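You operate a simulated robot arm through the tools that you are given. There is no shell and no other tool.

You run a simulated robot arm. Do the job below in one go: nothing can be reset, and whatever is moved stays where it is left.

## Task
Stop the air leak on the valve, then vent and shut it.
Fine: fill till foam shows, tighten the clamp knob to its stop, fill on past 4 bar, and when the foam is gone hold for three seconds before venting.

It is judged by the outcome, as a careful person would: the job done as asked, and still so three seconds after it is handed in. It fails if anything else is knocked over, pushed out of place, dropped, spilled or broken.

## Robot
A 6-joint arm with a two-finger parallel gripper, fixed in place. Base frame: the origin is at the foot of the arm, x ahead of it, y to its left, z up; the work surface is at about z = 86.6. Readings come in cm, rad, newtons and seconds.
With the tool pointing down near the work surface it reaches from about 36 to 76 cm from the base axis. Its first joint turns from -1.152 to 1.152 rad. Payload 2.45 kg.
The TCP is the grasp point between the finger pads, 2.4 cm short of the fingertips. In the tool frame z runs along the fingers and y along their closing line. Largest opening 6.8 cm; finger width 1.7, thickness 1; the body of the gripper, 4 by 7 cm, starts 4.1 cm behind the TCP.
Orientation is that of the tool frame in the base frame, as [roll, pitch, yaw] about the fixed x, y, z axes, in that order (R = Rz(yaw) Ry(pitch) Rx(roll)). With the fingers straight down and closing along the base's y, the tool's x points along the base's -x, its y along +y and its z along -z.

## Interface
- The arm moves only by the tool step_arm. Its argument "moves" is one flat list of numbers, 7 for each row, row after row: the shift along the tool's x, y, z in cm, then the turn, a rotation vector about the tool's x, y, z in rad, then the gripper command, from -1 (shut) to 1 (fully open), values between in proportion. In form: [x, y, z, ax, ay, az, gripper, x, y, z, ax, ay, az, gripper, ...]. A call has 1 to 20 rows; each row shifts and turns the commanded pose from where the row before left it, along the tool's axes as they then stand. Each row takes 0.2 s and may step no farther than 5 cm and 0.15 rad from the row before; otherwise, or with a gripper value out of range, the whole call is refused. Where a pose cannot be reached the arm comes as near as it can. A force on the tool above 40 N (or 10 N above the force at the start of the call, whichever is more), or a blocked arm, ends the call early, and 0.2 s more pass. Each finger travels about 10.8 cm/s and halts on what it meets, pressing with about 42 N; the grip force reading is that of the motor and also rises with nothing between the fingers. The clock runs only during rows and for 0.2 s after the last one: add rows that do not move to give the fingers time. It gives the time, the measured TCP pose, the force on the tool (base axes), the opening and the grip force at its end, in the units of the frame above (readings bear some noise), with the torque about the TCP (base axes, N m) and any sound that the robot's microphone picked up.
- Cameras (640 x 400 px; columns grow to the right, rows downward): "scene" is fixed at [18.47, 42.2, 149.03]; the picture's right is [-0.54, -0.84, 0.00], its down [-0.36, 0.23, -0.90] and it looks along [0.76, -0.49, -0.43] (base axes); focal length 240 px, centre (320, 200). "wrist" rides on the gripper at [8.4, 1.1, -7.5] in the tool frame; the picture's right is [-0.13, 0.99, 0.00], its down [-0.60, -0.08, -0.79] and it looks along [-0.79, -0.10, 0.61] (tool axes); focal length 251 px, centre (320, 200). There is no depth. A picture from a camera that has moved, and an enlarged one, comes with that camera's place and axes in the base frame and with its lens. The place of the scene camera against the robot may be out by one fixed shift of up to 1.8 cm in any direction.
- snapshot(camera): a new picture of that camera. No time passes.
- enlarge(camera, box): a new picture of the part [left, top, right, bottom] of that camera's present view, enlarged. No time passes.
- job_done(): hands the job in; it is judged then, once.

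Places have to be worked out from the pictures, the camera data and where the tool is seen. Open the gripper and draw the arm clear of the work before you hand the job in, unless the task says otherwise.

The tools are called after "Request:" as a command line: name --argument value ..., lists and objects as JSON in quotes. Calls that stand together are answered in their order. step_arm: Moves the arm, as the interface text tells. Its arguments: {"type":"object","properties":{"moves":{"type":"array","items":{"type":"number"}}},"required":["moves"]} The other tools are called the same way: snapshot (camera) takes a picture; enlarge (camera, box) takes an enlarged picture of a part of a camera's view; job_done () hands the job in.

At the start:

```text
clock: 0.0
position: [44.35, -0.04, 137.78]
orientation: [-3.141, -0.002, 3.141]
force: [-0.7, -0.3, 0.2]
wrist_torque: [0.0, 0.02, 0.02]
grip_width: 6.8
grasp_force: 0.1
```

scene: 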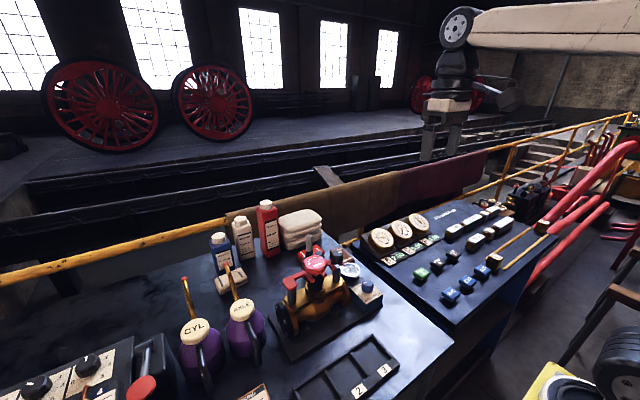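
wrist: 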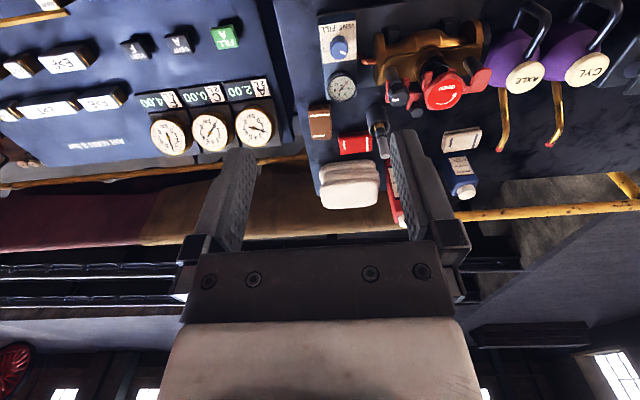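

The first pictures show a bench with a brass/red valve on a tray, a gauge, a knob labelled VENT/FILL, and bottles. I'll take enlarged views to understand each part.

Request:
enlarge --camera "scene" --box '[180, 180, 420, 400]'

Request:
enlarge --camera "wrist" --box '[290, 0, 640, 230]'

Request:
enlarge --camera "scene" --box '[260, 230, 400, 360]'

Request:
enlarge --camera "wrist" --box '[300, 0, 500, 140]'

```text
1.82 times, centred on (300, 290) of scene
camera zoom: at [18.47, 42.2, 149.03], right [-0.54, -0.84, 0.0], down [-0.36, 0.23, -0.9], along [0.76, -0.49, -0.43], focal length 437 px, centre (356, 36)
```

zoom: 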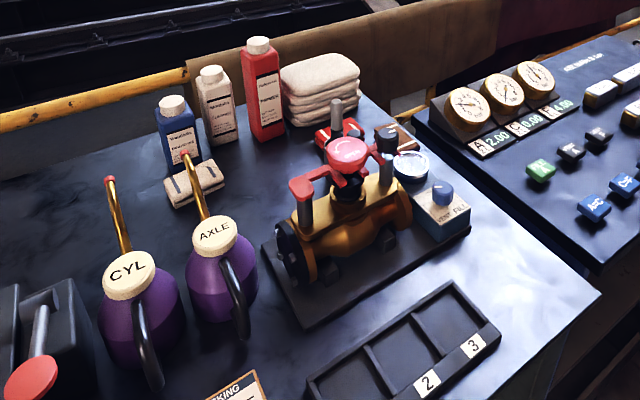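

```text
1.74 times, centred on (465, 115) of wrist
camera zoom: at [35.73, 0.96, 145.27], right [0.13, 0.99, 0.0], down [0.6, -0.08, 0.79], along [0.79, -0.1, -0.61], focal length 437 px, centre (68, 348)
```

zoom: 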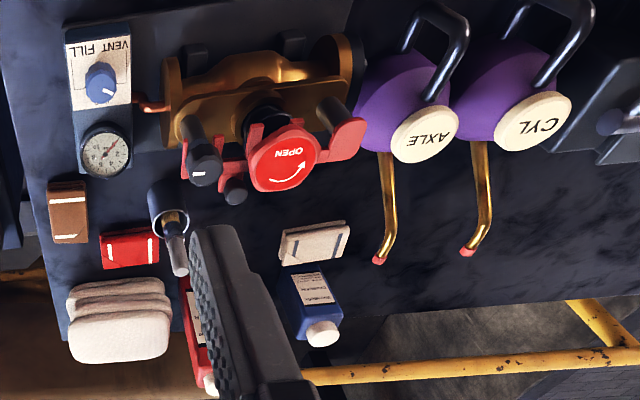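

```text
3.08 times, centred on (330, 295) of scene
camera zoom: at [18.47, 42.2, 149.03], right [-0.54, -0.84, 0.0], down [-0.36, 0.23, -0.9], along [0.76, -0.49, -0.43], focal length 740 px, centre (289, -92)
```

zoom: 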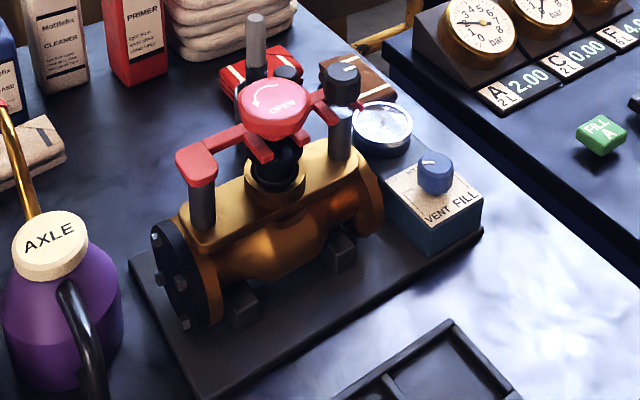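

```text
2.86 times, centred on (400, 70) of wrist
camera zoom: at [35.73, 0.96, 145.27], right [0.13, 0.99, 0.0], down [0.6, -0.08, 0.79], along [0.79, -0.1, -0.61], focal length 718 px, centre (91, 571)
```

zoom: 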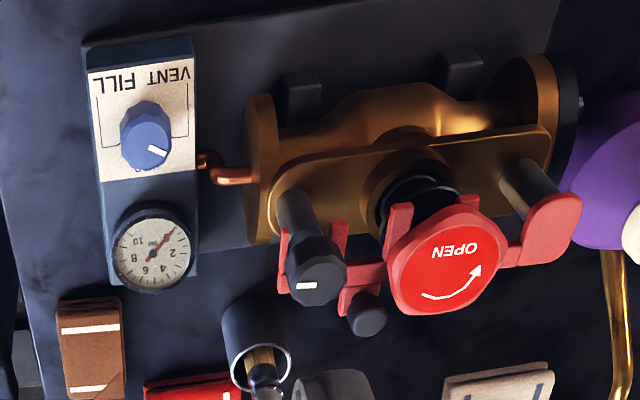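

The valve's red disc works out to about (58.8, 17.6, 108), the black clamp knob about (59, 10.5, 108) and the blue VENT/FILL knob about (55.3, 2.1, 96.5). I'll move the wrist camera closer to inspect before touching anything.

Request:
step_arm --moves '[-0.2, 2.2, 2.6, 0, 0, 0, 1, -0.2, 2.2, 2.6, 0, 0, 0, 1, -0.2, 2.2, 2.6, 0, 0, 0, 1, -0.2, 2.2, 2.6, 0, 0, 0, 1, -0.2, 2.2, 2.6, 0, 0, 0, 1]'

```text
clock: 1.2
position: [45.47, 10.86, 124.39]
orientation: [-3.14, 0.001, 3.14]
force: [-0.6, 0.2, -0.3]
wrist_torque: [0.01, -0.03, -0.01]
grip_width: 6.8
grasp_force: 0.0
```

The arm is now at about (45.5, 10.9, 124.4), free of contact. I'll look with the wrist camera.

Request:
snapshot --camera "wrist"

Request:
snapshot --camera "scene"

```text
taken
camera wrist: at [37.07, 12.03, 132.02], right [0.13, 0.99, 0.0], down [0.6, -0.08, 0.79], along [0.79, -0.1, -0.61], focal length 251 px, centre (320, 200)
```

wrist: 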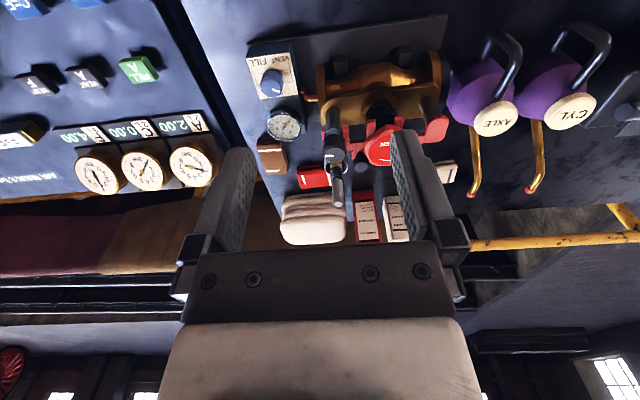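

```text
taken
```

scene: 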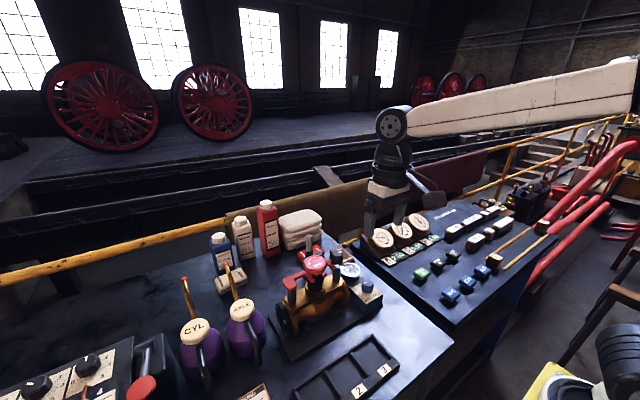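

The valve is visible in the upper middle of the wrist view. I'll enlarge that part to read the details.

Request:
enlarge --camera "wrist" --box '[300, 60, 470, 200]'

Request:
enlarge --camera "wrist" --box '[240, 30, 330, 150]'

Request:
enlarge --camera "scene" --box '[280, 235, 350, 290]'

Request:
enlarge --camera "scene" --box '[330, 250, 400, 310]'

Request:
enlarge --camera "scene" --box '[180, 340, 400, 400]'

```text
2.86 times, centred on (385, 130) of wrist
camera zoom: at [37.07, 12.03, 132.02], right [0.13, 0.99, 0.0], down [0.6, -0.08, 0.79], along [0.79, -0.1, -0.61], focal length 718 px, centre (134, 400)
```

zoom: 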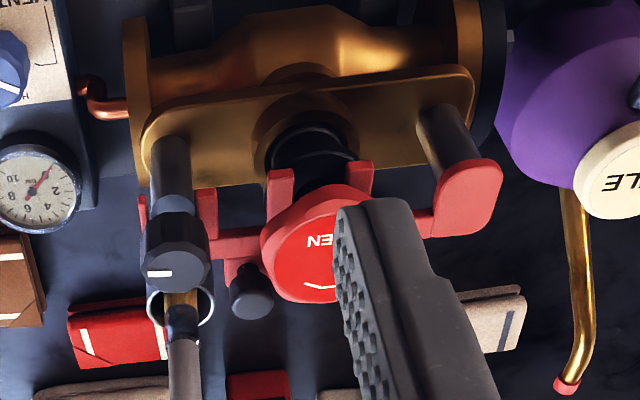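

```text
3.33 times, centred on (285, 90) of wrist
camera zoom: at [37.07, 12.03, 132.02], right [0.13, 0.99, 0.0], down [0.6, -0.08, 0.79], along [0.79, -0.1, -0.61], focal length 838 px, centre (437, 567)
```

zoom: 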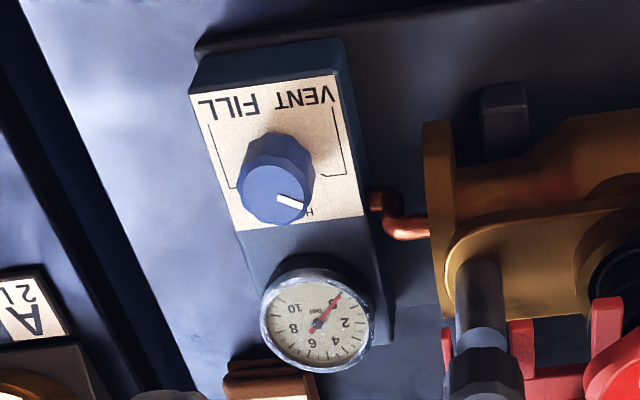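

```text
7.27 times, centred on (315, 262) of scene
camera zoom: at [18.47, 42.2, 149.03], right [-0.54, -0.84, 0.0], down [-0.36, 0.23, -0.9], along [0.76, -0.49, -0.43], focal length 1749 px, centre (356, -254)
```

zoom: 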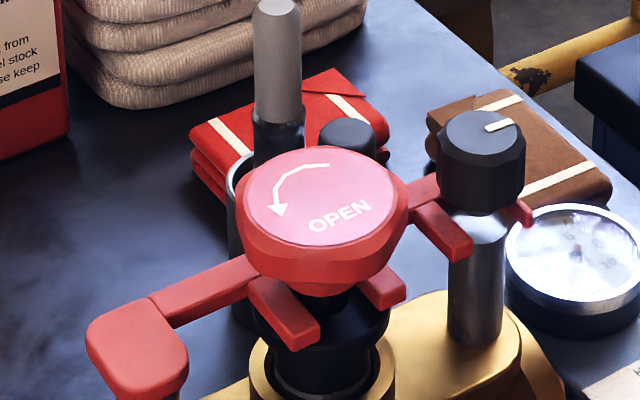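

```text
6.67 times, centred on (365, 280) of scene
camera zoom: at [18.47, 42.2, 149.03], right [-0.54, -0.84, 0.0], down [-0.36, 0.23, -0.9], along [0.76, -0.49, -0.43], focal length 1603 px, centre (20, -333)
```

zoom: 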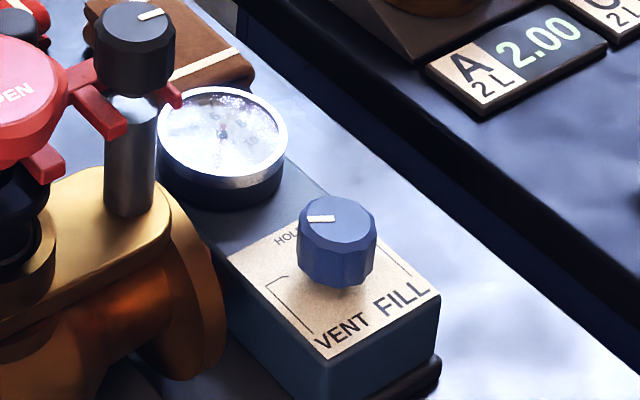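

```text
2.91 times, centred on (290, 370) of scene
camera zoom: at [18.47, 42.2, 149.03], right [-0.54, -0.84, 0.0], down [-0.36, 0.23, -0.9], along [0.76, -0.49, -0.43], focal length 700 px, centre (407, -294)
```

zoom: 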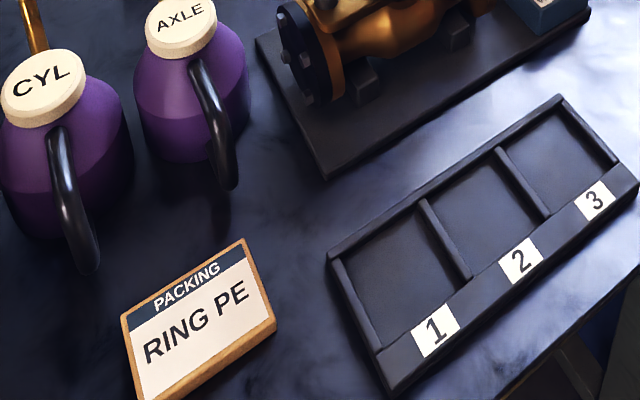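

The blue knob has three positions, VENT, HOLD and FILL. It now points at about 68° from +x toward +y, which looks like VENT, and the gauge reads 0. I'll move above the valve for a closer look at the clamp bridge and the disc.

Request:
step_arm --moves '[-2.8, 1.3, 1.2, 0, 0, 0, 1, -2.8, 1.3, 1.2, 0, 0, 0, 1, -2.4, 1.3, 1.2, 0, 0, 0, 1]'

Request:
snapshot --camera "wrist"

Request:
enlarge --camera "wrist" --box '[220, 0, 460, 160]'

```text
clock: 2.0
position: [53.56, 14.56, 121.01]
orientation: [-3.141, 0.0, -3.141]
force: [-0.2, 0.4, 0.3]
wrist_torque: [0.01, -0.05, -0.01]
grip_width: 6.83
grasp_force: 0.0
```

```text
taken
camera wrist: at [44.93, 15.73, 128.5], right [0.13, 0.99, 0.0], down [0.6, -0.08, 0.79], along [0.79, -0.1, -0.61], focal length 251 px, centre (320, 200)
```

wrist: 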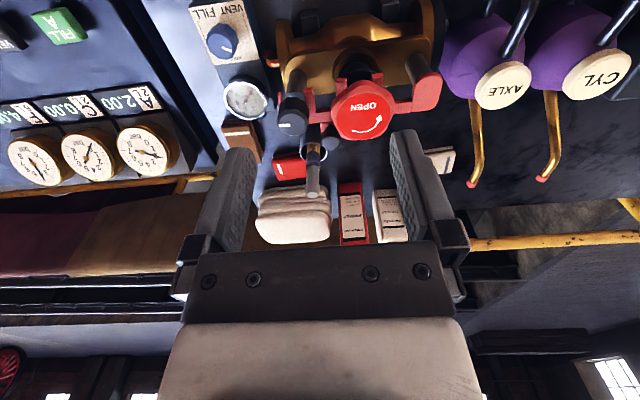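

```text
2.50 times, centred on (340, 80) of wrist
camera zoom: at [44.93, 15.73, 128.5], right [0.13, 0.99, 0.0], down [0.6, -0.08, 0.79], along [0.79, -0.1, -0.61], focal length 629 px, centre (270, 500)
```

zoom: 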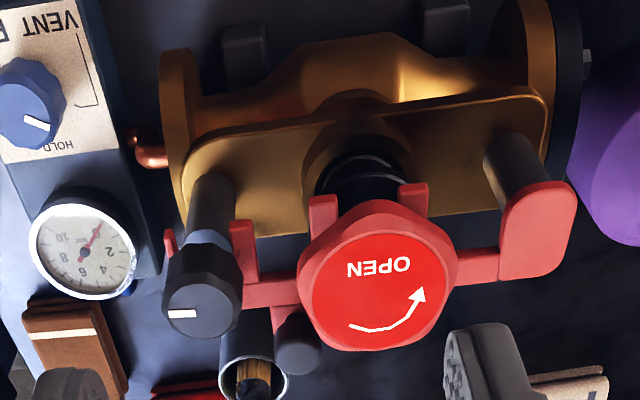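

The bridge bar appears to run behind the disc, with fork tabs at the stem and at the clamp post. I'll zoom in further to see whether the disc is separate from the bridge, and to check the gauge and blue knob labels.

Request:
enlarge --camera "scene" --box '[296, 246, 344, 276]'

Request:
enlarge --camera "scene" --box '[284, 262, 332, 292]'

Request:
enlarge --camera "wrist" --box '[310, 50, 430, 130]'

Request:
enlarge --camera "wrist" --box '[180, 0, 280, 60]'

Request:
enlarge --camera "wrist" --box '[210, 60, 290, 130]'

```text
13.33 times, centred on (320, 261) of scene
camera zoom: at [18.47, 42.2, 149.03], right [-0.54, -0.84, 0.0], down [-0.36, 0.23, -0.9], along [0.76, -0.49, -0.43], focal length 3206 px, centre (320, -613)
```

zoom: 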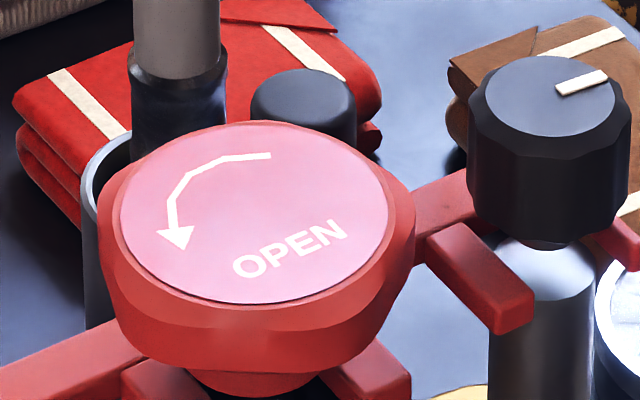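

```text
13.33 times, centred on (308, 277) of scene
camera zoom: at [18.47, 42.2, 149.03], right [-0.54, -0.84, 0.0], down [-0.36, 0.23, -0.9], along [0.76, -0.49, -0.43], focal length 3206 px, centre (480, -827)
```

zoom: 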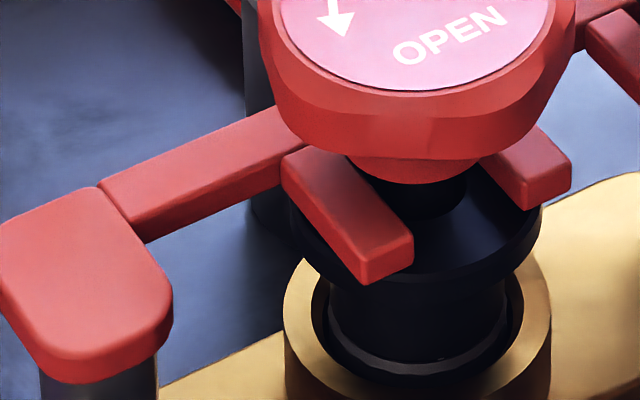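

```text
5.00 times, centred on (370, 90) of wrist
camera zoom: at [44.93, 15.73, 128.5], right [0.13, 0.99, 0.0], down [0.6, -0.08, 0.79], along [0.79, -0.1, -0.61], focal length 1257 px, centre (70, 750)
```

zoom: 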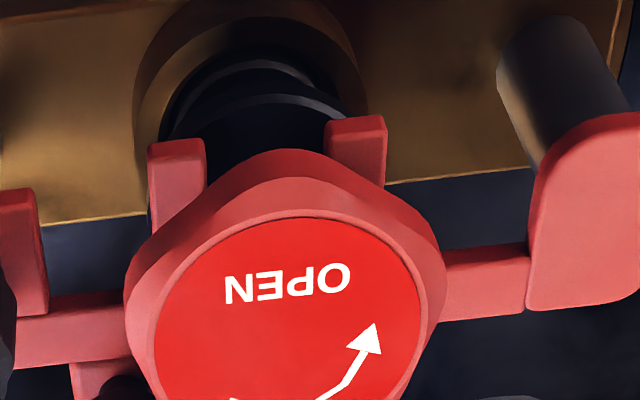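

```text
6.40 times, centred on (230, 30) of wrist
camera zoom: at [44.93, 15.73, 128.5], right [0.13, 0.99, 0.0], down [0.6, -0.08, 0.79], along [0.79, -0.1, -0.61], focal length 1609 px, centre (896, 1288)
```

zoom: 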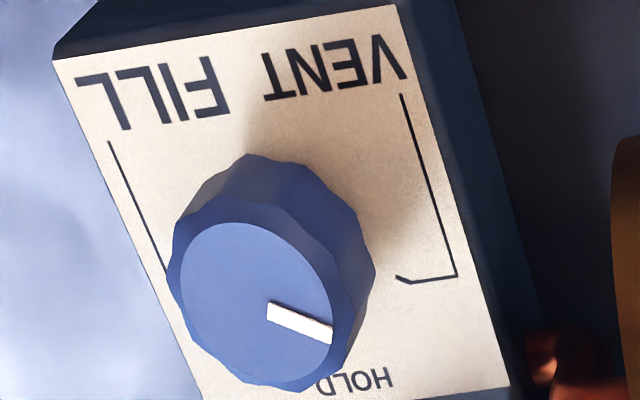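

```text
5.71 times, centred on (250, 95) of wrist
camera zoom: at [44.93, 15.73, 128.5], right [0.13, 0.99, 0.0], down [0.6, -0.08, 0.79], along [0.79, -0.1, -0.61], focal length 1437 px, centre (720, 800)
```

zoom: 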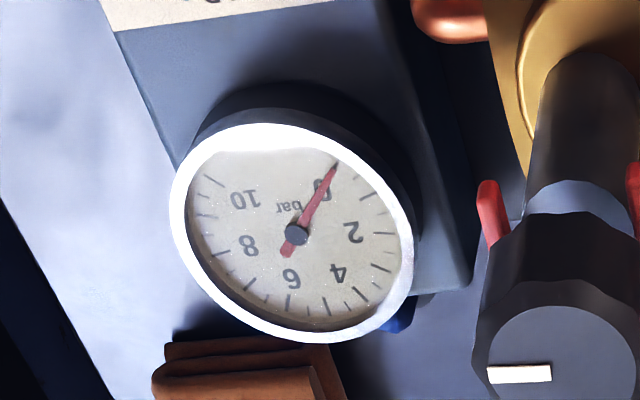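

The red disc is a handwheel on the stem, with its OPEN arrow counterclockwise. The fork bridge presses the gland and is held by the black clamp knob. The blue knob sits at VENT (about +63°), HOLD is straight at +x and FILL is at about -63°. I'll go above the blue knob and refine its place.

Request:
step_arm --moves '[-0.9, -4.1, 0, 0, 0, 0, 1, -0.9, -4.1, 0, 0, 0, 0, 1, -0.9, -4.1, 0, 0, 0, 0, 1, 0, 0, 4.5, 0, 0, 0, 1, 0, 0, 4.5, 0, 0, 0, 1, 0, 0, 4.5, 0, 0, 0, 1, 0, 0, 4.0, 0, 0, 0, 1, 0, 0, 0, 0, 0, 0, 1]'

Request:
snapshot --camera "wrist"

Request:
enlarge --camera "wrist" --box '[240, 60, 400, 160]'

Request:
enlarge --camera "scene" --box '[280, 230, 400, 310]'

```text
clock: 3.8
position: [55.88, 2.52, 103.5]
orientation: [-3.141, 0.0, 3.141]
force: [0.0, -0.5, 0.1]
wrist_torque: [0.04, 0.01, 0.01]
grip_width: 6.77
grasp_force: 0.1
```

```text
taken
camera wrist: at [47.36, 3.57, 111.12], right [0.13, 0.99, 0.0], down [0.6, -0.08, 0.79], along [0.79, -0.1, -0.61], focal length 251 px, centre (320, 200)
```

wrist: 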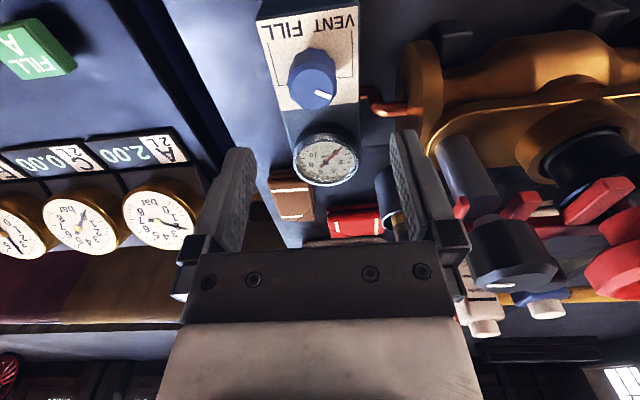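

```text
4.00 times, centred on (320, 110) of wrist
camera zoom: at [47.36, 3.57, 111.12], right [0.13, 0.99, 0.0], down [0.6, -0.08, 0.79], along [0.79, -0.1, -0.61], focal length 1006 px, centre (320, 560)
```

zoom: 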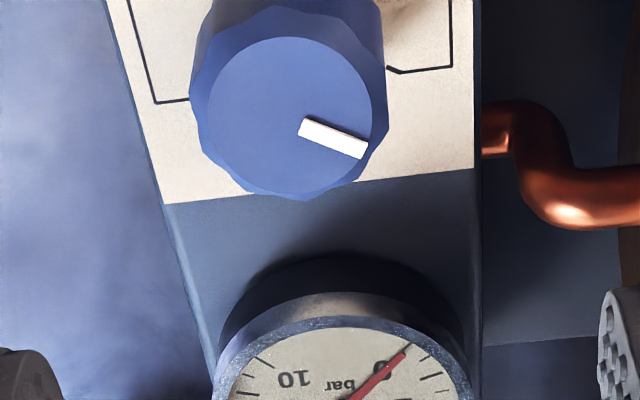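

```text
5.00 times, centred on (340, 270) of scene
camera zoom: at [18.47, 42.2, 149.03], right [-0.54, -0.84, 0.0], down [-0.36, 0.23, -0.9], along [0.76, -0.49, -0.43], focal length 1202 px, centre (220, -150)
```

zoom: 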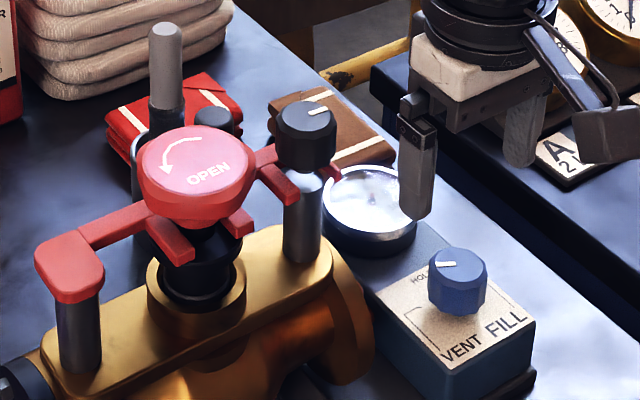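

From this view the blue knob's centre is about (56.1, 2.0), with its top at z about 95 and its panel near 92.6. I'll shift over it, pre-turn the gripper 60° counterclockwise and descend partway.

Request:
step_arm --moves '[-0.35, -0.45, 0, 0, 0, 0, 1, 0, 0, 0.5, 0, 0, -0.15, 1, 0, 0, 0.5, 0, 0, -0.15, 1, 0, 0, 0.5, 0, 0, -0.15, 1, 0, 0, 0.5, 0, 0, -0.15, 1, 0, 0, 0.5, 0, 0, -0.15, 1, 0, 0, 0.5, 0, 0, -0.15, 1, 0, 0, 0.5, 0, 0, -0.15, 1, 0, 0, 0, 0, 0, 0, 1]'

Request:
snapshot --camera "wrist"

Request:
enlarge --camera "scene" --box '[320, 230, 420, 310]'

```text
clock: 5.8
position: [56.27, 1.97, 100.05]
orientation: [-3.141, 0.0, -2.088]
force: [0.4, 0.1, -0.6]
wrist_torque: [-0.06, 0.0, -0.01]
grip_width: 6.79
grasp_force: 0.0
```

```text
taken
camera wrist: at [51.0, -4.81, 107.66], right [-0.8, 0.6, 0.0], down [0.37, 0.49, 0.79], along [0.48, 0.63, -0.61], focal length 251 px, centre (320, 200)
```

wrist: 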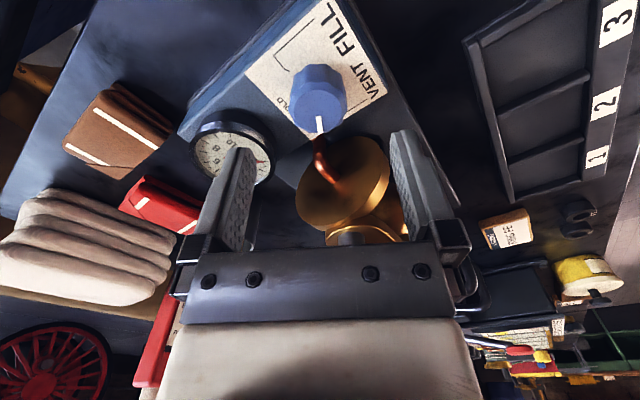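

```text
5.00 times, centred on (370, 270) of scene
camera zoom: at [18.47, 42.2, 149.03], right [-0.54, -0.84, 0.0], down [-0.36, 0.23, -0.9], along [0.76, -0.49, -0.43], focal length 1202 px, centre (70, -150)
```

zoom: 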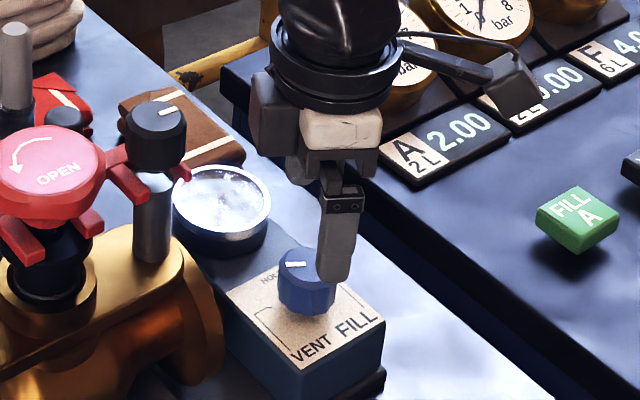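

The gripper is turned and roughly over the knob, so I'll check centring with a zoom.

Request:
enlarge --camera "wrist" --box '[240, 40, 400, 140]'

```text
4.00 times, centred on (320, 90) of wrist
camera zoom: at [51.0, -4.81, 107.66], right [-0.8, 0.6, 0.0], down [0.37, 0.49, 0.79], along [0.48, 0.63, -0.61], focal length 1006 px, centre (320, 640)
```

zoom: 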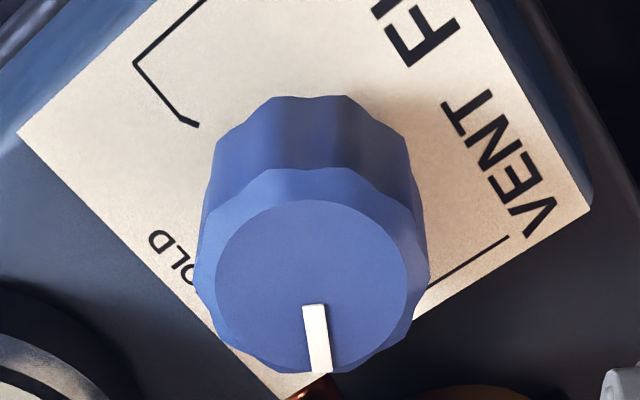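

Combining the views, the knob centre is about (56.35, 1.93), its top about 94.4 and its panel about 92. I'll trim the alignment and lower the open fingers around it, stopping short of the panel.

Request:
step_arm --moves '[-0.1, -0.2, 0.5, 0, 0, 0, 1, 0, 0, 1.2, 0, 0, 0, 1, 0, 0, 1.2, 0, 0, 0, 1, 0, 0, 1.0, 0, 0, 0, 1, 0, 0, 0.8, 0, 0, 0, 1, 0, 0, 0, 0, 0, 0, 1]'

Request:
enlarge --camera "wrist" --box '[200, 40, 440, 190]'

Request:
enlarge --camera "scene" --box '[335, 250, 405, 305]'

```text
clock: 7.2
position: [56.55, 1.97, 95.34]
orientation: [-3.141, -0.001, -2.091]
force: [-0.5, 0.3, 0.4]
wrist_torque: [-0.02, 0.03, 0.01]
grip_width: 6.81
grasp_force: 0.1
```

```text
2.67 times, centred on (320, 115) of wrist
camera zoom: at [51.32, -4.83, 102.96], right [-0.8, 0.61, 0.0], down [0.37, 0.48, 0.79], along [0.48, 0.63, -0.61], focal length 670 px, centre (320, 427)
```

zoom: 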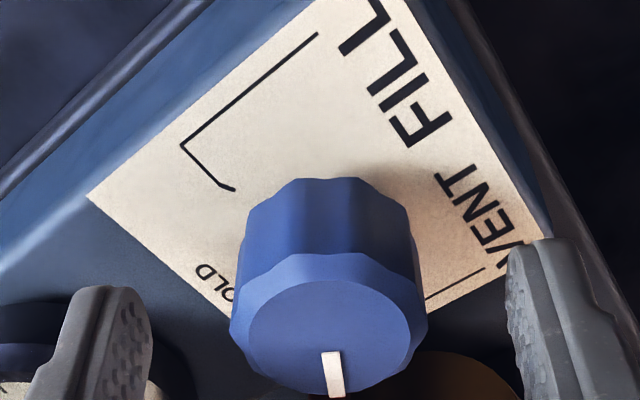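

```text
7.27 times, centred on (370, 278) of scene
camera zoom: at [18.47, 42.2, 149.03], right [-0.54, -0.84, 0.0], down [-0.36, 0.23, -0.9], along [0.76, -0.49, -0.43], focal length 1749 px, centre (-44, -364)
```

zoom: 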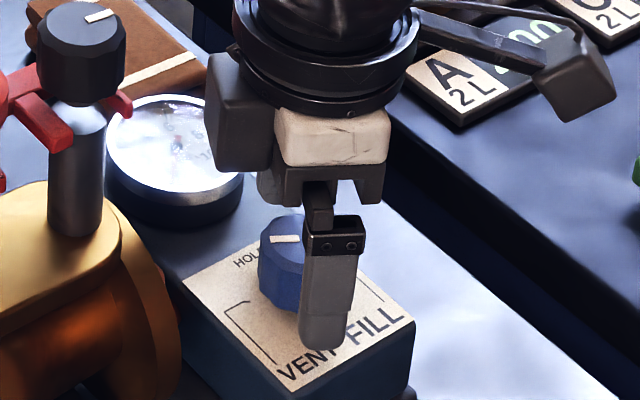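

The knob sits centred between the fingers with the tips clear of the panel. I'll close on it.

Request:
step_arm --moves '[0, 0, 0, 0, 0, 0, 0, 0, 0, 0, 0, 0, 0, -1, 0, 0, 0, 0, 0, 0, -1, 0, 0, 0, 0, 0, 0, -1]'

Request:
enlarge --camera "scene" --box '[335, 250, 405, 305]'

Request:
snapshot --camera "wrist"

```text
clock: 8.2
position: [56.4, 2.01, 95.35]
orientation: [3.138, -0.001, -2.094]
force: [-14.1, 10.5, 3.7]
wrist_torque: [0.11, 0.39, -0.02]
grip_width: 3.36
grasp_force: 44.8
```

```text
7.27 times, centred on (370, 278) of scene
camera zoom: at [18.42, 42.23, 149.03], right [-0.54, -0.84, 0.0], down [-0.36, 0.23, -0.9], along [0.76, -0.49, -0.43], focal length 1749 px, centre (-44, -364)
```

zoom: 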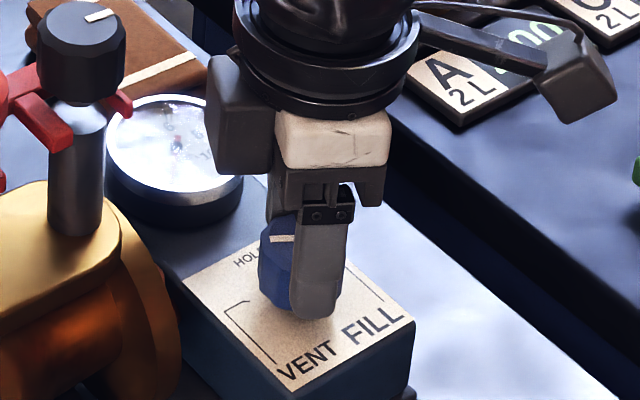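

```text
taken
camera wrist: at [51.2, -4.76, 102.96], right [-0.8, 0.61, 0.0], down [0.37, 0.48, 0.79], along [0.48, 0.63, -0.61], focal length 251 px, centre (320, 200)
```

wrist: 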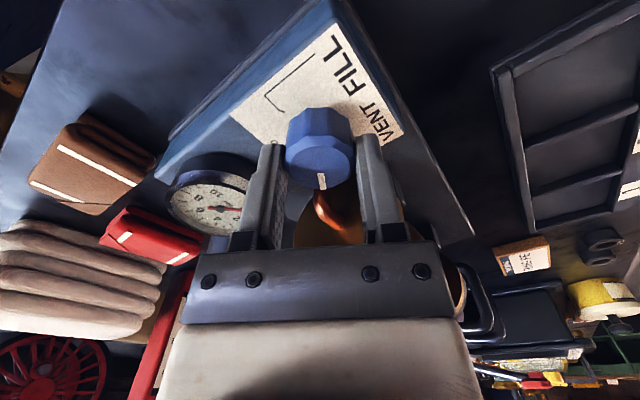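

The grip is on at 3.36 cm. A side force of about 17 N along tool +y shows a small offset, so I'll shift to relieve it and turn the knob clockwise towards HOLD.

Request:
step_arm --moves '[0, 0.15, 0, 0, 0, 0, -1, 0, 0, 0, 0, 0, 0.15, -1, 0, 0, 0, 0, 0, 0.15, -1, 0, 0, 0, 0, 0, 0.15, -1, 0, 0, 0, 0, 0, 0.15, -1, 0, 0, 0, 0, 0, 0.15, -1, 0, 0, 0, 0, 0, 0.15, -1]'

Request:
enlarge --camera "scene" --box '[300, 240, 400, 310]'

Request:
snapshot --camera "wrist"

```text
clock: 9.8
position: [56.51, 1.87, 95.38]
orientation: [-3.14, 0.001, -2.995]
force: [0.6, -13.6, -13.2]
wrist_torque: [-0.18, -0.91, 0.01]
grip_width: 3.36
grasp_force: 45.2
```

```text
5.71 times, centred on (350, 275) of scene
camera zoom: at [18.49, 42.16, 149.04], right [-0.54, -0.84, 0.0], down [-0.36, 0.23, -0.9], along [0.76, -0.49, -0.43], focal length 1374 px, centre (149, -229)
```

zoom: 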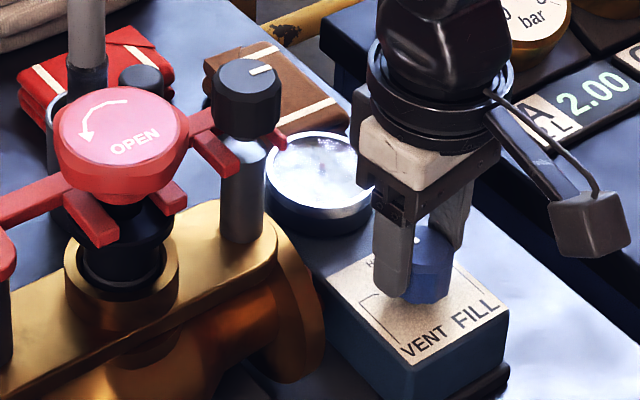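

```text
taken
camera wrist: at [47.86, 1.78, 102.94], right [-0.02, 1.0, 0.0], down [0.61, 0.01, 0.79], along [0.79, 0.01, -0.61], focal length 251 px, centre (320, 200)
```

wrist: 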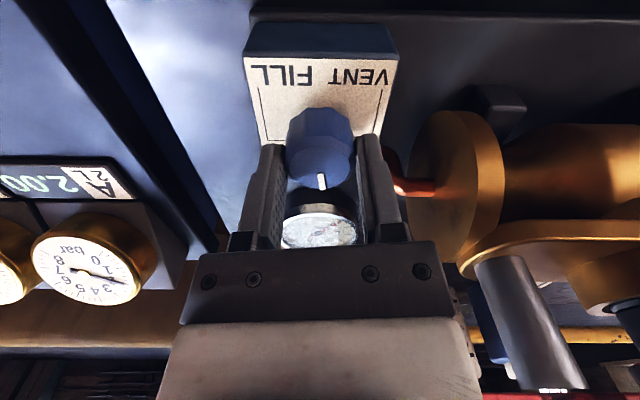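

The knob turns cleanly and its mark is now near HOLD, with the gauge still at rest. I'll trim the small side force and keep turning clockwise towards FILL, checking as I go.

Request:
step_arm --moves '[0.04, -0.08, 0, 0, 0, 0, -1, 0, 0, 0, 0, 0, 0.15, -1, 0, 0, 0, 0, 0, 0.15, -1, 0, 0, 0, 0, 0, 0.15, -1, 0, 0, 0, 0, 0, 0.15, -1]'

Request:
enlarge --camera "scene" --box '[290, 240, 400, 310]'

Request:
snapshot --camera "wrist"

Request:
enlarge --camera "scene" --box '[336, 256, 366, 280]'

```text
clock: 11.0
position: [56.49, 1.79, 95.3]
orientation: [3.141, -0.001, 2.689]
force: [9.3, -15.4, -18.5]
wrist_torque: [-0.12, -0.24, 0.04]
grip_width: 3.32
grasp_force: 44.7
```

```text
5.71 times, centred on (345, 275) of scene
camera zoom: at [18.53, 42.15, 149.04], right [-0.54, -0.84, 0.0], down [-0.36, 0.23, -0.9], along [0.76, -0.49, -0.43], focal length 1374 px, centre (177, -229)
```

zoom: 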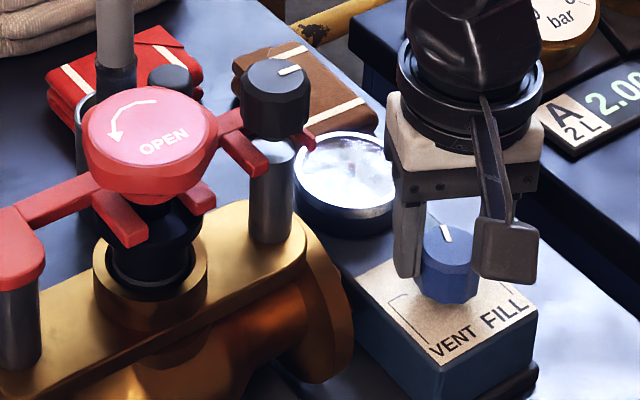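

```text
taken
camera wrist: at [49.26, 6.52, 102.95], right [0.55, 0.84, 0.0], down [0.51, -0.34, 0.79], along [0.66, -0.44, -0.61], focal length 251 px, centre (320, 200)
```

wrist: 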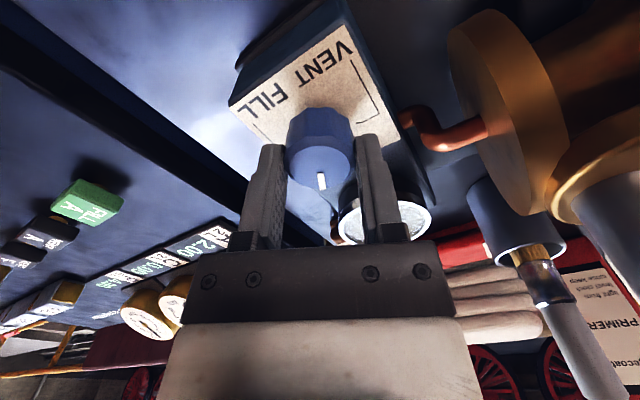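

```text
16.00 times, centred on (351, 268) of scene
camera zoom: at [18.53, 42.15, 149.04], right [-0.54, -0.84, 0.0], down [-0.36, 0.23, -0.9], along [0.76, -0.49, -0.43], focal length 3848 px, centre (-176, -888)
```

zoom: 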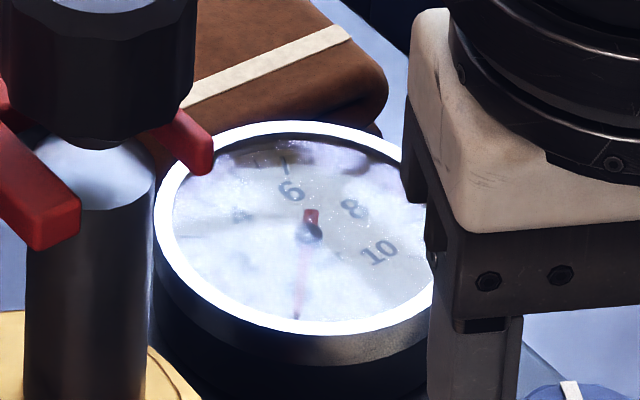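

The gauge can be read from the scene view and still shows 0, with the mark between HOLD and FILL. I'll turn on towards FILL.

Request:
step_arm --moves '[0, 0, 0, 0, 0, 0.15, -1, 0, 0, 0, 0, 0, 0.15, -1, 0, 0, 0, 0, 0, 0.15, -1]'

Request:
enlarge --camera "scene" --box '[290, 240, 400, 310]'

Request:
enlarge --camera "scene" --box '[336, 256, 366, 280]'

Request:
enlarge --camera "wrist" --box '[220, 40, 420, 180]'

```text
clock: 11.8
position: [56.45, 1.84, 95.44]
orientation: [3.141, 0.0, 2.239]
force: [3.2, -23.2, -8.7]
wrist_torque: [-0.79, -0.6, 0.02]
grip_width: 3.37
grasp_force: 44.9
```

```text
5.71 times, centred on (345, 275) of scene
camera zoom: at [18.49, 42.14, 149.05], right [-0.54, -0.84, 0.0], down [-0.36, 0.23, -0.9], along [0.76, -0.49, -0.43], focal length 1374 px, centre (177, -229)
```

zoom: 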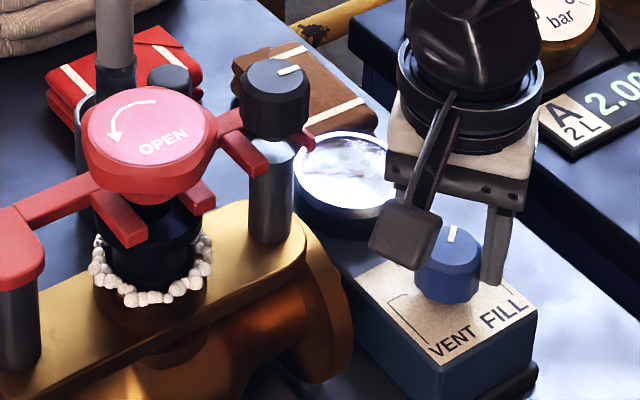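

```text
16.00 times, centred on (351, 268) of scene
camera zoom: at [18.49, 42.14, 149.05], right [-0.54, -0.84, 0.0], down [-0.36, 0.23, -0.9], along [0.76, -0.49, -0.43], focal length 3848 px, centre (-176, -888)
```

zoom: 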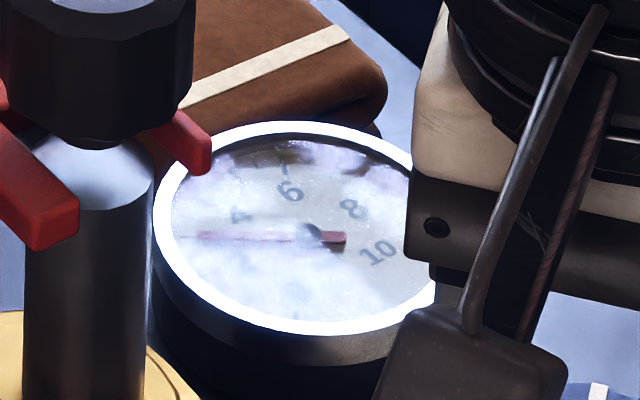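

```text
2.86 times, centred on (320, 110) of wrist
camera zoom: at [51.96, 9.11, 102.96], right [0.86, 0.51, 0.0], down [0.31, -0.52, 0.79], along [0.41, -0.68, -0.61], focal length 718 px, centre (320, 457)
```

zoom: 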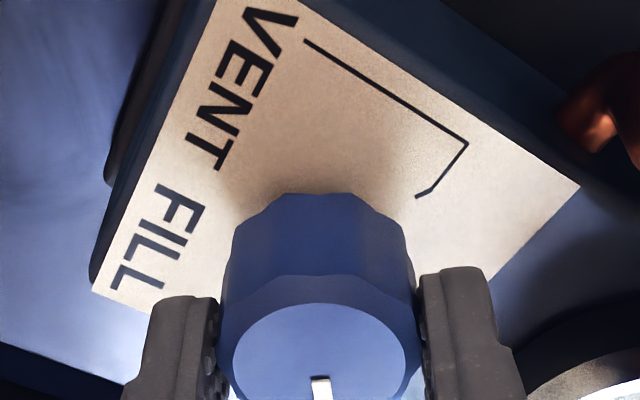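

Foam now rings the gland and the gauge already reads about 3 bar, so I'll turn back counterclockwise to HOLD right away.

Request:
step_arm --moves '[0, 0, 0, 0, 0, -0.15, -1, 0, 0, 0, 0, 0, -0.15, -1, 0, 0, 0, 0, 0, -0.15, -1, 0, 0, 0, 0, 0, -0.15, -1, 0, 0, 0, 0, 0, -0.15, -1, 0, 0, 0, 0, 0, -0.11, -1]'

Request:
enlarge --camera "scene" --box '[290, 240, 400, 310]'

Request:
enlarge --camera "scene" --box '[336, 256, 366, 280]'

Request:
snapshot --camera "wrist"

```text
clock: 13.2
position: [56.54, 1.91, 95.39]
orientation: [3.14, -0.001, 3.106]
force: [3.6, -22.4, -7.9]
wrist_torque: [-0.32, 0.0, 0.03]
grip_width: 3.38
grasp_force: 44.8
```

```text
5.71 times, centred on (345, 275) of scene
camera zoom: at [18.49, 42.13, 149.05], right [-0.54, -0.84, 0.0], down [-0.36, 0.23, -0.9], along [0.76, -0.49, -0.43], focal length 1374 px, centre (177, -229)
```

zoom: 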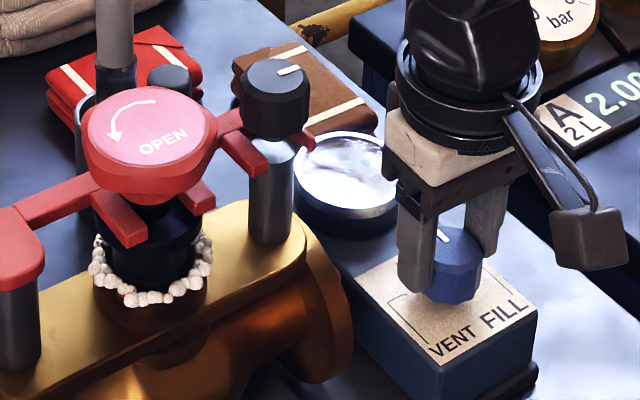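

```text
16.00 times, centred on (351, 268) of scene
camera zoom: at [18.49, 42.13, 149.05], right [-0.54, -0.84, 0.0], down [-0.36, 0.23, -0.9], along [0.76, -0.49, -0.43], focal length 3848 px, centre (-176, -888)
```

zoom: 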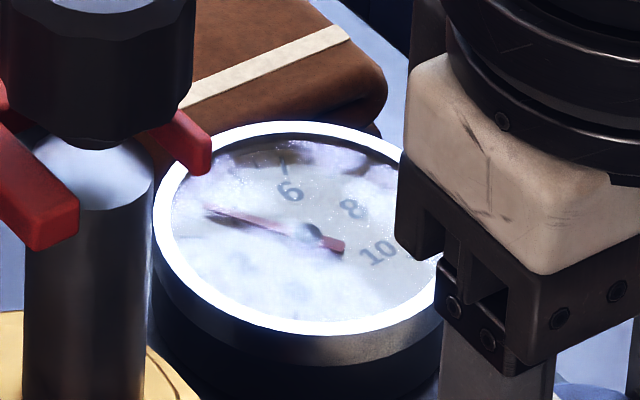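

```text
taken
camera wrist: at [47.97, 3.31, 102.96], right [0.17, 0.99, 0.0], down [0.6, -0.1, 0.79], along [0.78, -0.13, -0.61], focal length 251 px, centre (320, 200)
```

wrist: 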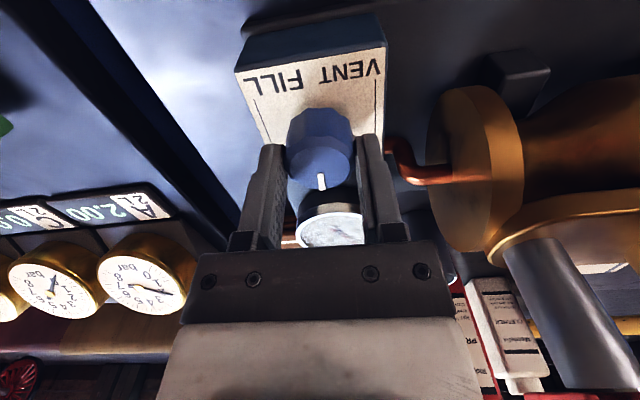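

The mark is back at HOLD and the gauge reads just under 4 bar with the foam still showing. I'll let go of the knob, rise clear and move above the clamp knob.

Request:
step_arm --moves '[0, 0, 0, 0, 0, 0, 0.2, 0, 0, 0, 0, 0, 0, 0.8, 0, 0, -2.0, 0, 0, 0, 0.8, 0, 0, -4.5, 0, 0, 0, 0.8, 0, 0, -4.5, 0, 0, 0, 0.8, 0, 0, -4.5, 0, 0, 0, 0.8, 0, 0, -2.0, 0, 0, 0, 0.8, -1.84, 4.6, 0, 0, 0, 0, 0.8, -1.84, 4.6, 0, 0, 0, 0, 0.8, 0, 0, 0, 0, 0, 0, 0.8]'

Request:
snapshot --camera "wrist"

Request:
enlarge --camera "wrist" --box '[240, 40, 400, 140]'

Request:
enlarge --camera "scene" --box '[290, 240, 400, 310]'

Request:
enlarge --camera "scene" --box '[336, 256, 366, 280]'

```text
clock: 15.4
position: [60.64, 10.6, 112.44]
orientation: [-3.14, 0.0, 3.101]
force: [0.0, -0.9, 0.2]
wrist_torque: [0.01, 0.01, 0.0]
grip_width: 6.14
grasp_force: 0.1
```

```text
taken
camera wrist: at [52.16, 12.06, 120.17], right [0.17, 0.99, 0.0], down [0.6, -0.1, 0.79], along [0.78, -0.13, -0.61], focal length 251 px, centre (320, 200)
```

wrist: 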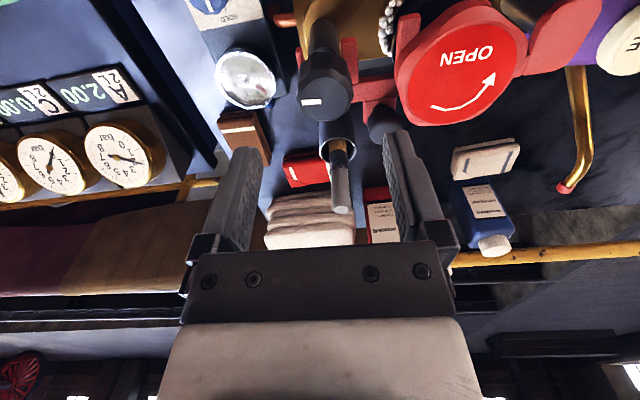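

```text
4.00 times, centred on (320, 90) of wrist
camera zoom: at [52.16, 12.06, 120.17], right [0.17, 0.99, 0.0], down [0.6, -0.1, 0.79], along [0.78, -0.13, -0.61], focal length 1006 px, centre (320, 640)
```

zoom: 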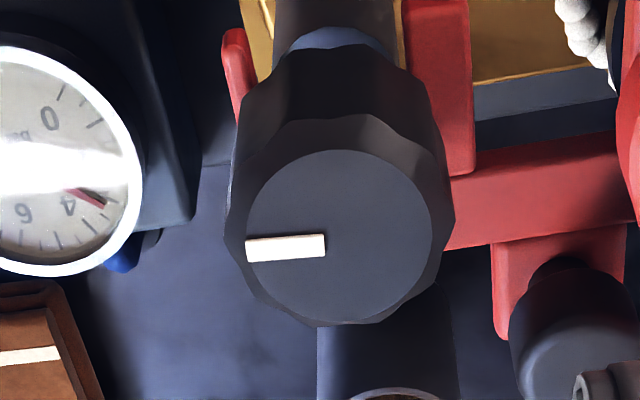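

```text
5.71 times, centred on (345, 275) of scene
camera zoom: at [18.46, 42.2, 149.03], right [-0.54, -0.84, 0.0], down [-0.36, 0.23, -0.9], along [0.76, -0.49, -0.43], focal length 1374 px, centre (177, -229)
```

zoom: 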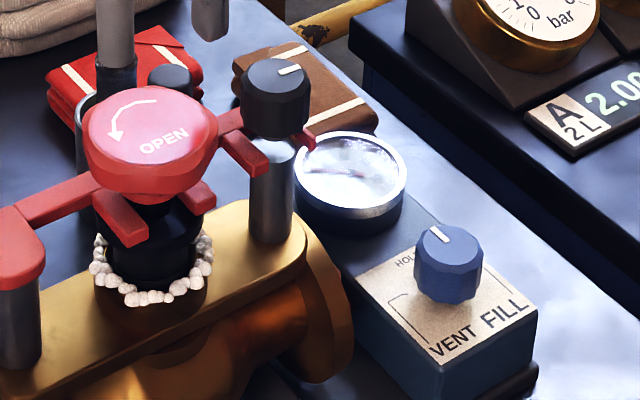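

```text
16.00 times, centred on (351, 268) of scene
camera zoom: at [18.46, 42.2, 149.03], right [-0.54, -0.84, 0.0], down [-0.36, 0.23, -0.9], along [0.76, -0.49, -0.43], focal length 3848 px, centre (-176, -888)
```

zoom: 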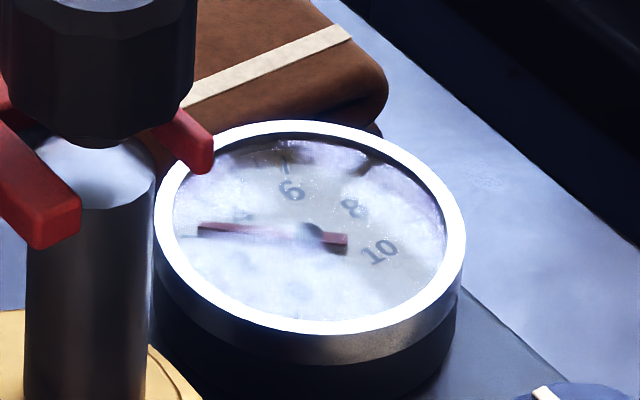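

The clamp knob's centre is about (60.4, 10.96) with its top at z about 106. The gauge has dropped slowly to about 3.3, so the blue knob is holding. I'll shift over the clamp knob, pre-turn counterclockwise and descend partway.

Request:
step_arm --moves '[0.12, 0.33, 0, 0, 0, 0, 0.6, 0, 0, 0.3, 0, 0, -0.15, 0.6, 0, 0, 0.3, 0, 0, -0.15, 0.6, 0, 0, 0.3, 0, 0, -0.15, 0.6, 0, 0, 0.3, 0, 0, -0.15, 0.6, 0, 0, 0.3, 0, 0, -0.15, 0.6, 0, 0, 0.3, 0, 0, -0.15, 0.6, 0, 0, 0.3, 0, 0, -0.15, 0.6, 0, 0, 0.3, 0, 0, -0.15, 0.6, 0, 0, 0.3, 0, 0, -0.15, 0.6, 0, 0, 0.3, 0, 0, -0.15, 0.6, 0, 0, 0, 0, 0, 0, 0.6]'

Request:
snapshot --camera "wrist"

Request:
enlarge --camera "wrist" --box '[220, 40, 420, 180]'

Request:
enlarge --camera "scene" --box '[290, 220, 400, 300]'

```text
clock: 18.0
position: [60.23, 11.36, 109.89]
orientation: [3.142, 0.0, -1.682]
force: [0.1, 0.9, -0.1]
wrist_torque: [0.03, 0.01, 0.01]
grip_width: 5.44
grasp_force: 0.1
```

```text
taken
camera wrist: at [58.1, 3.08, 117.45], right [-0.97, 0.24, 0.0], down [0.14, 0.59, 0.79], along [0.19, 0.77, -0.61], focal length 251 px, centre (320, 200)
```

wrist: 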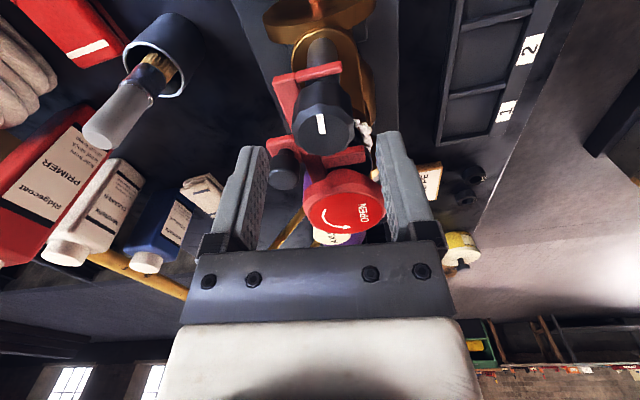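

```text
2.86 times, centred on (320, 110) of wrist
camera zoom: at [58.1, 3.08, 117.45], right [-0.97, 0.24, 0.0], down [0.14, 0.59, 0.79], along [0.19, 0.77, -0.61], focal length 718 px, centre (320, 457)
```

zoom: 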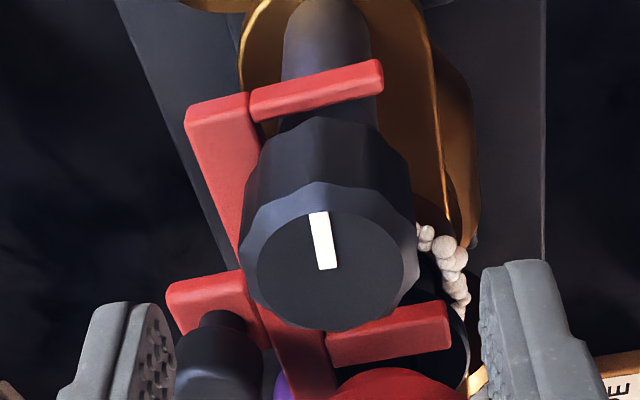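

```text
5.00 times, centred on (345, 260) of scene
camera zoom: at [18.47, 42.2, 149.03], right [-0.54, -0.84, 0.0], down [-0.36, 0.23, -0.9], along [0.76, -0.49, -0.43], focal length 1202 px, centre (195, -100)
```

zoom: 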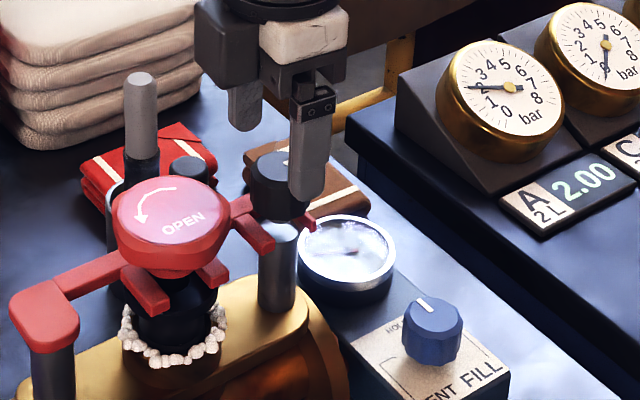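

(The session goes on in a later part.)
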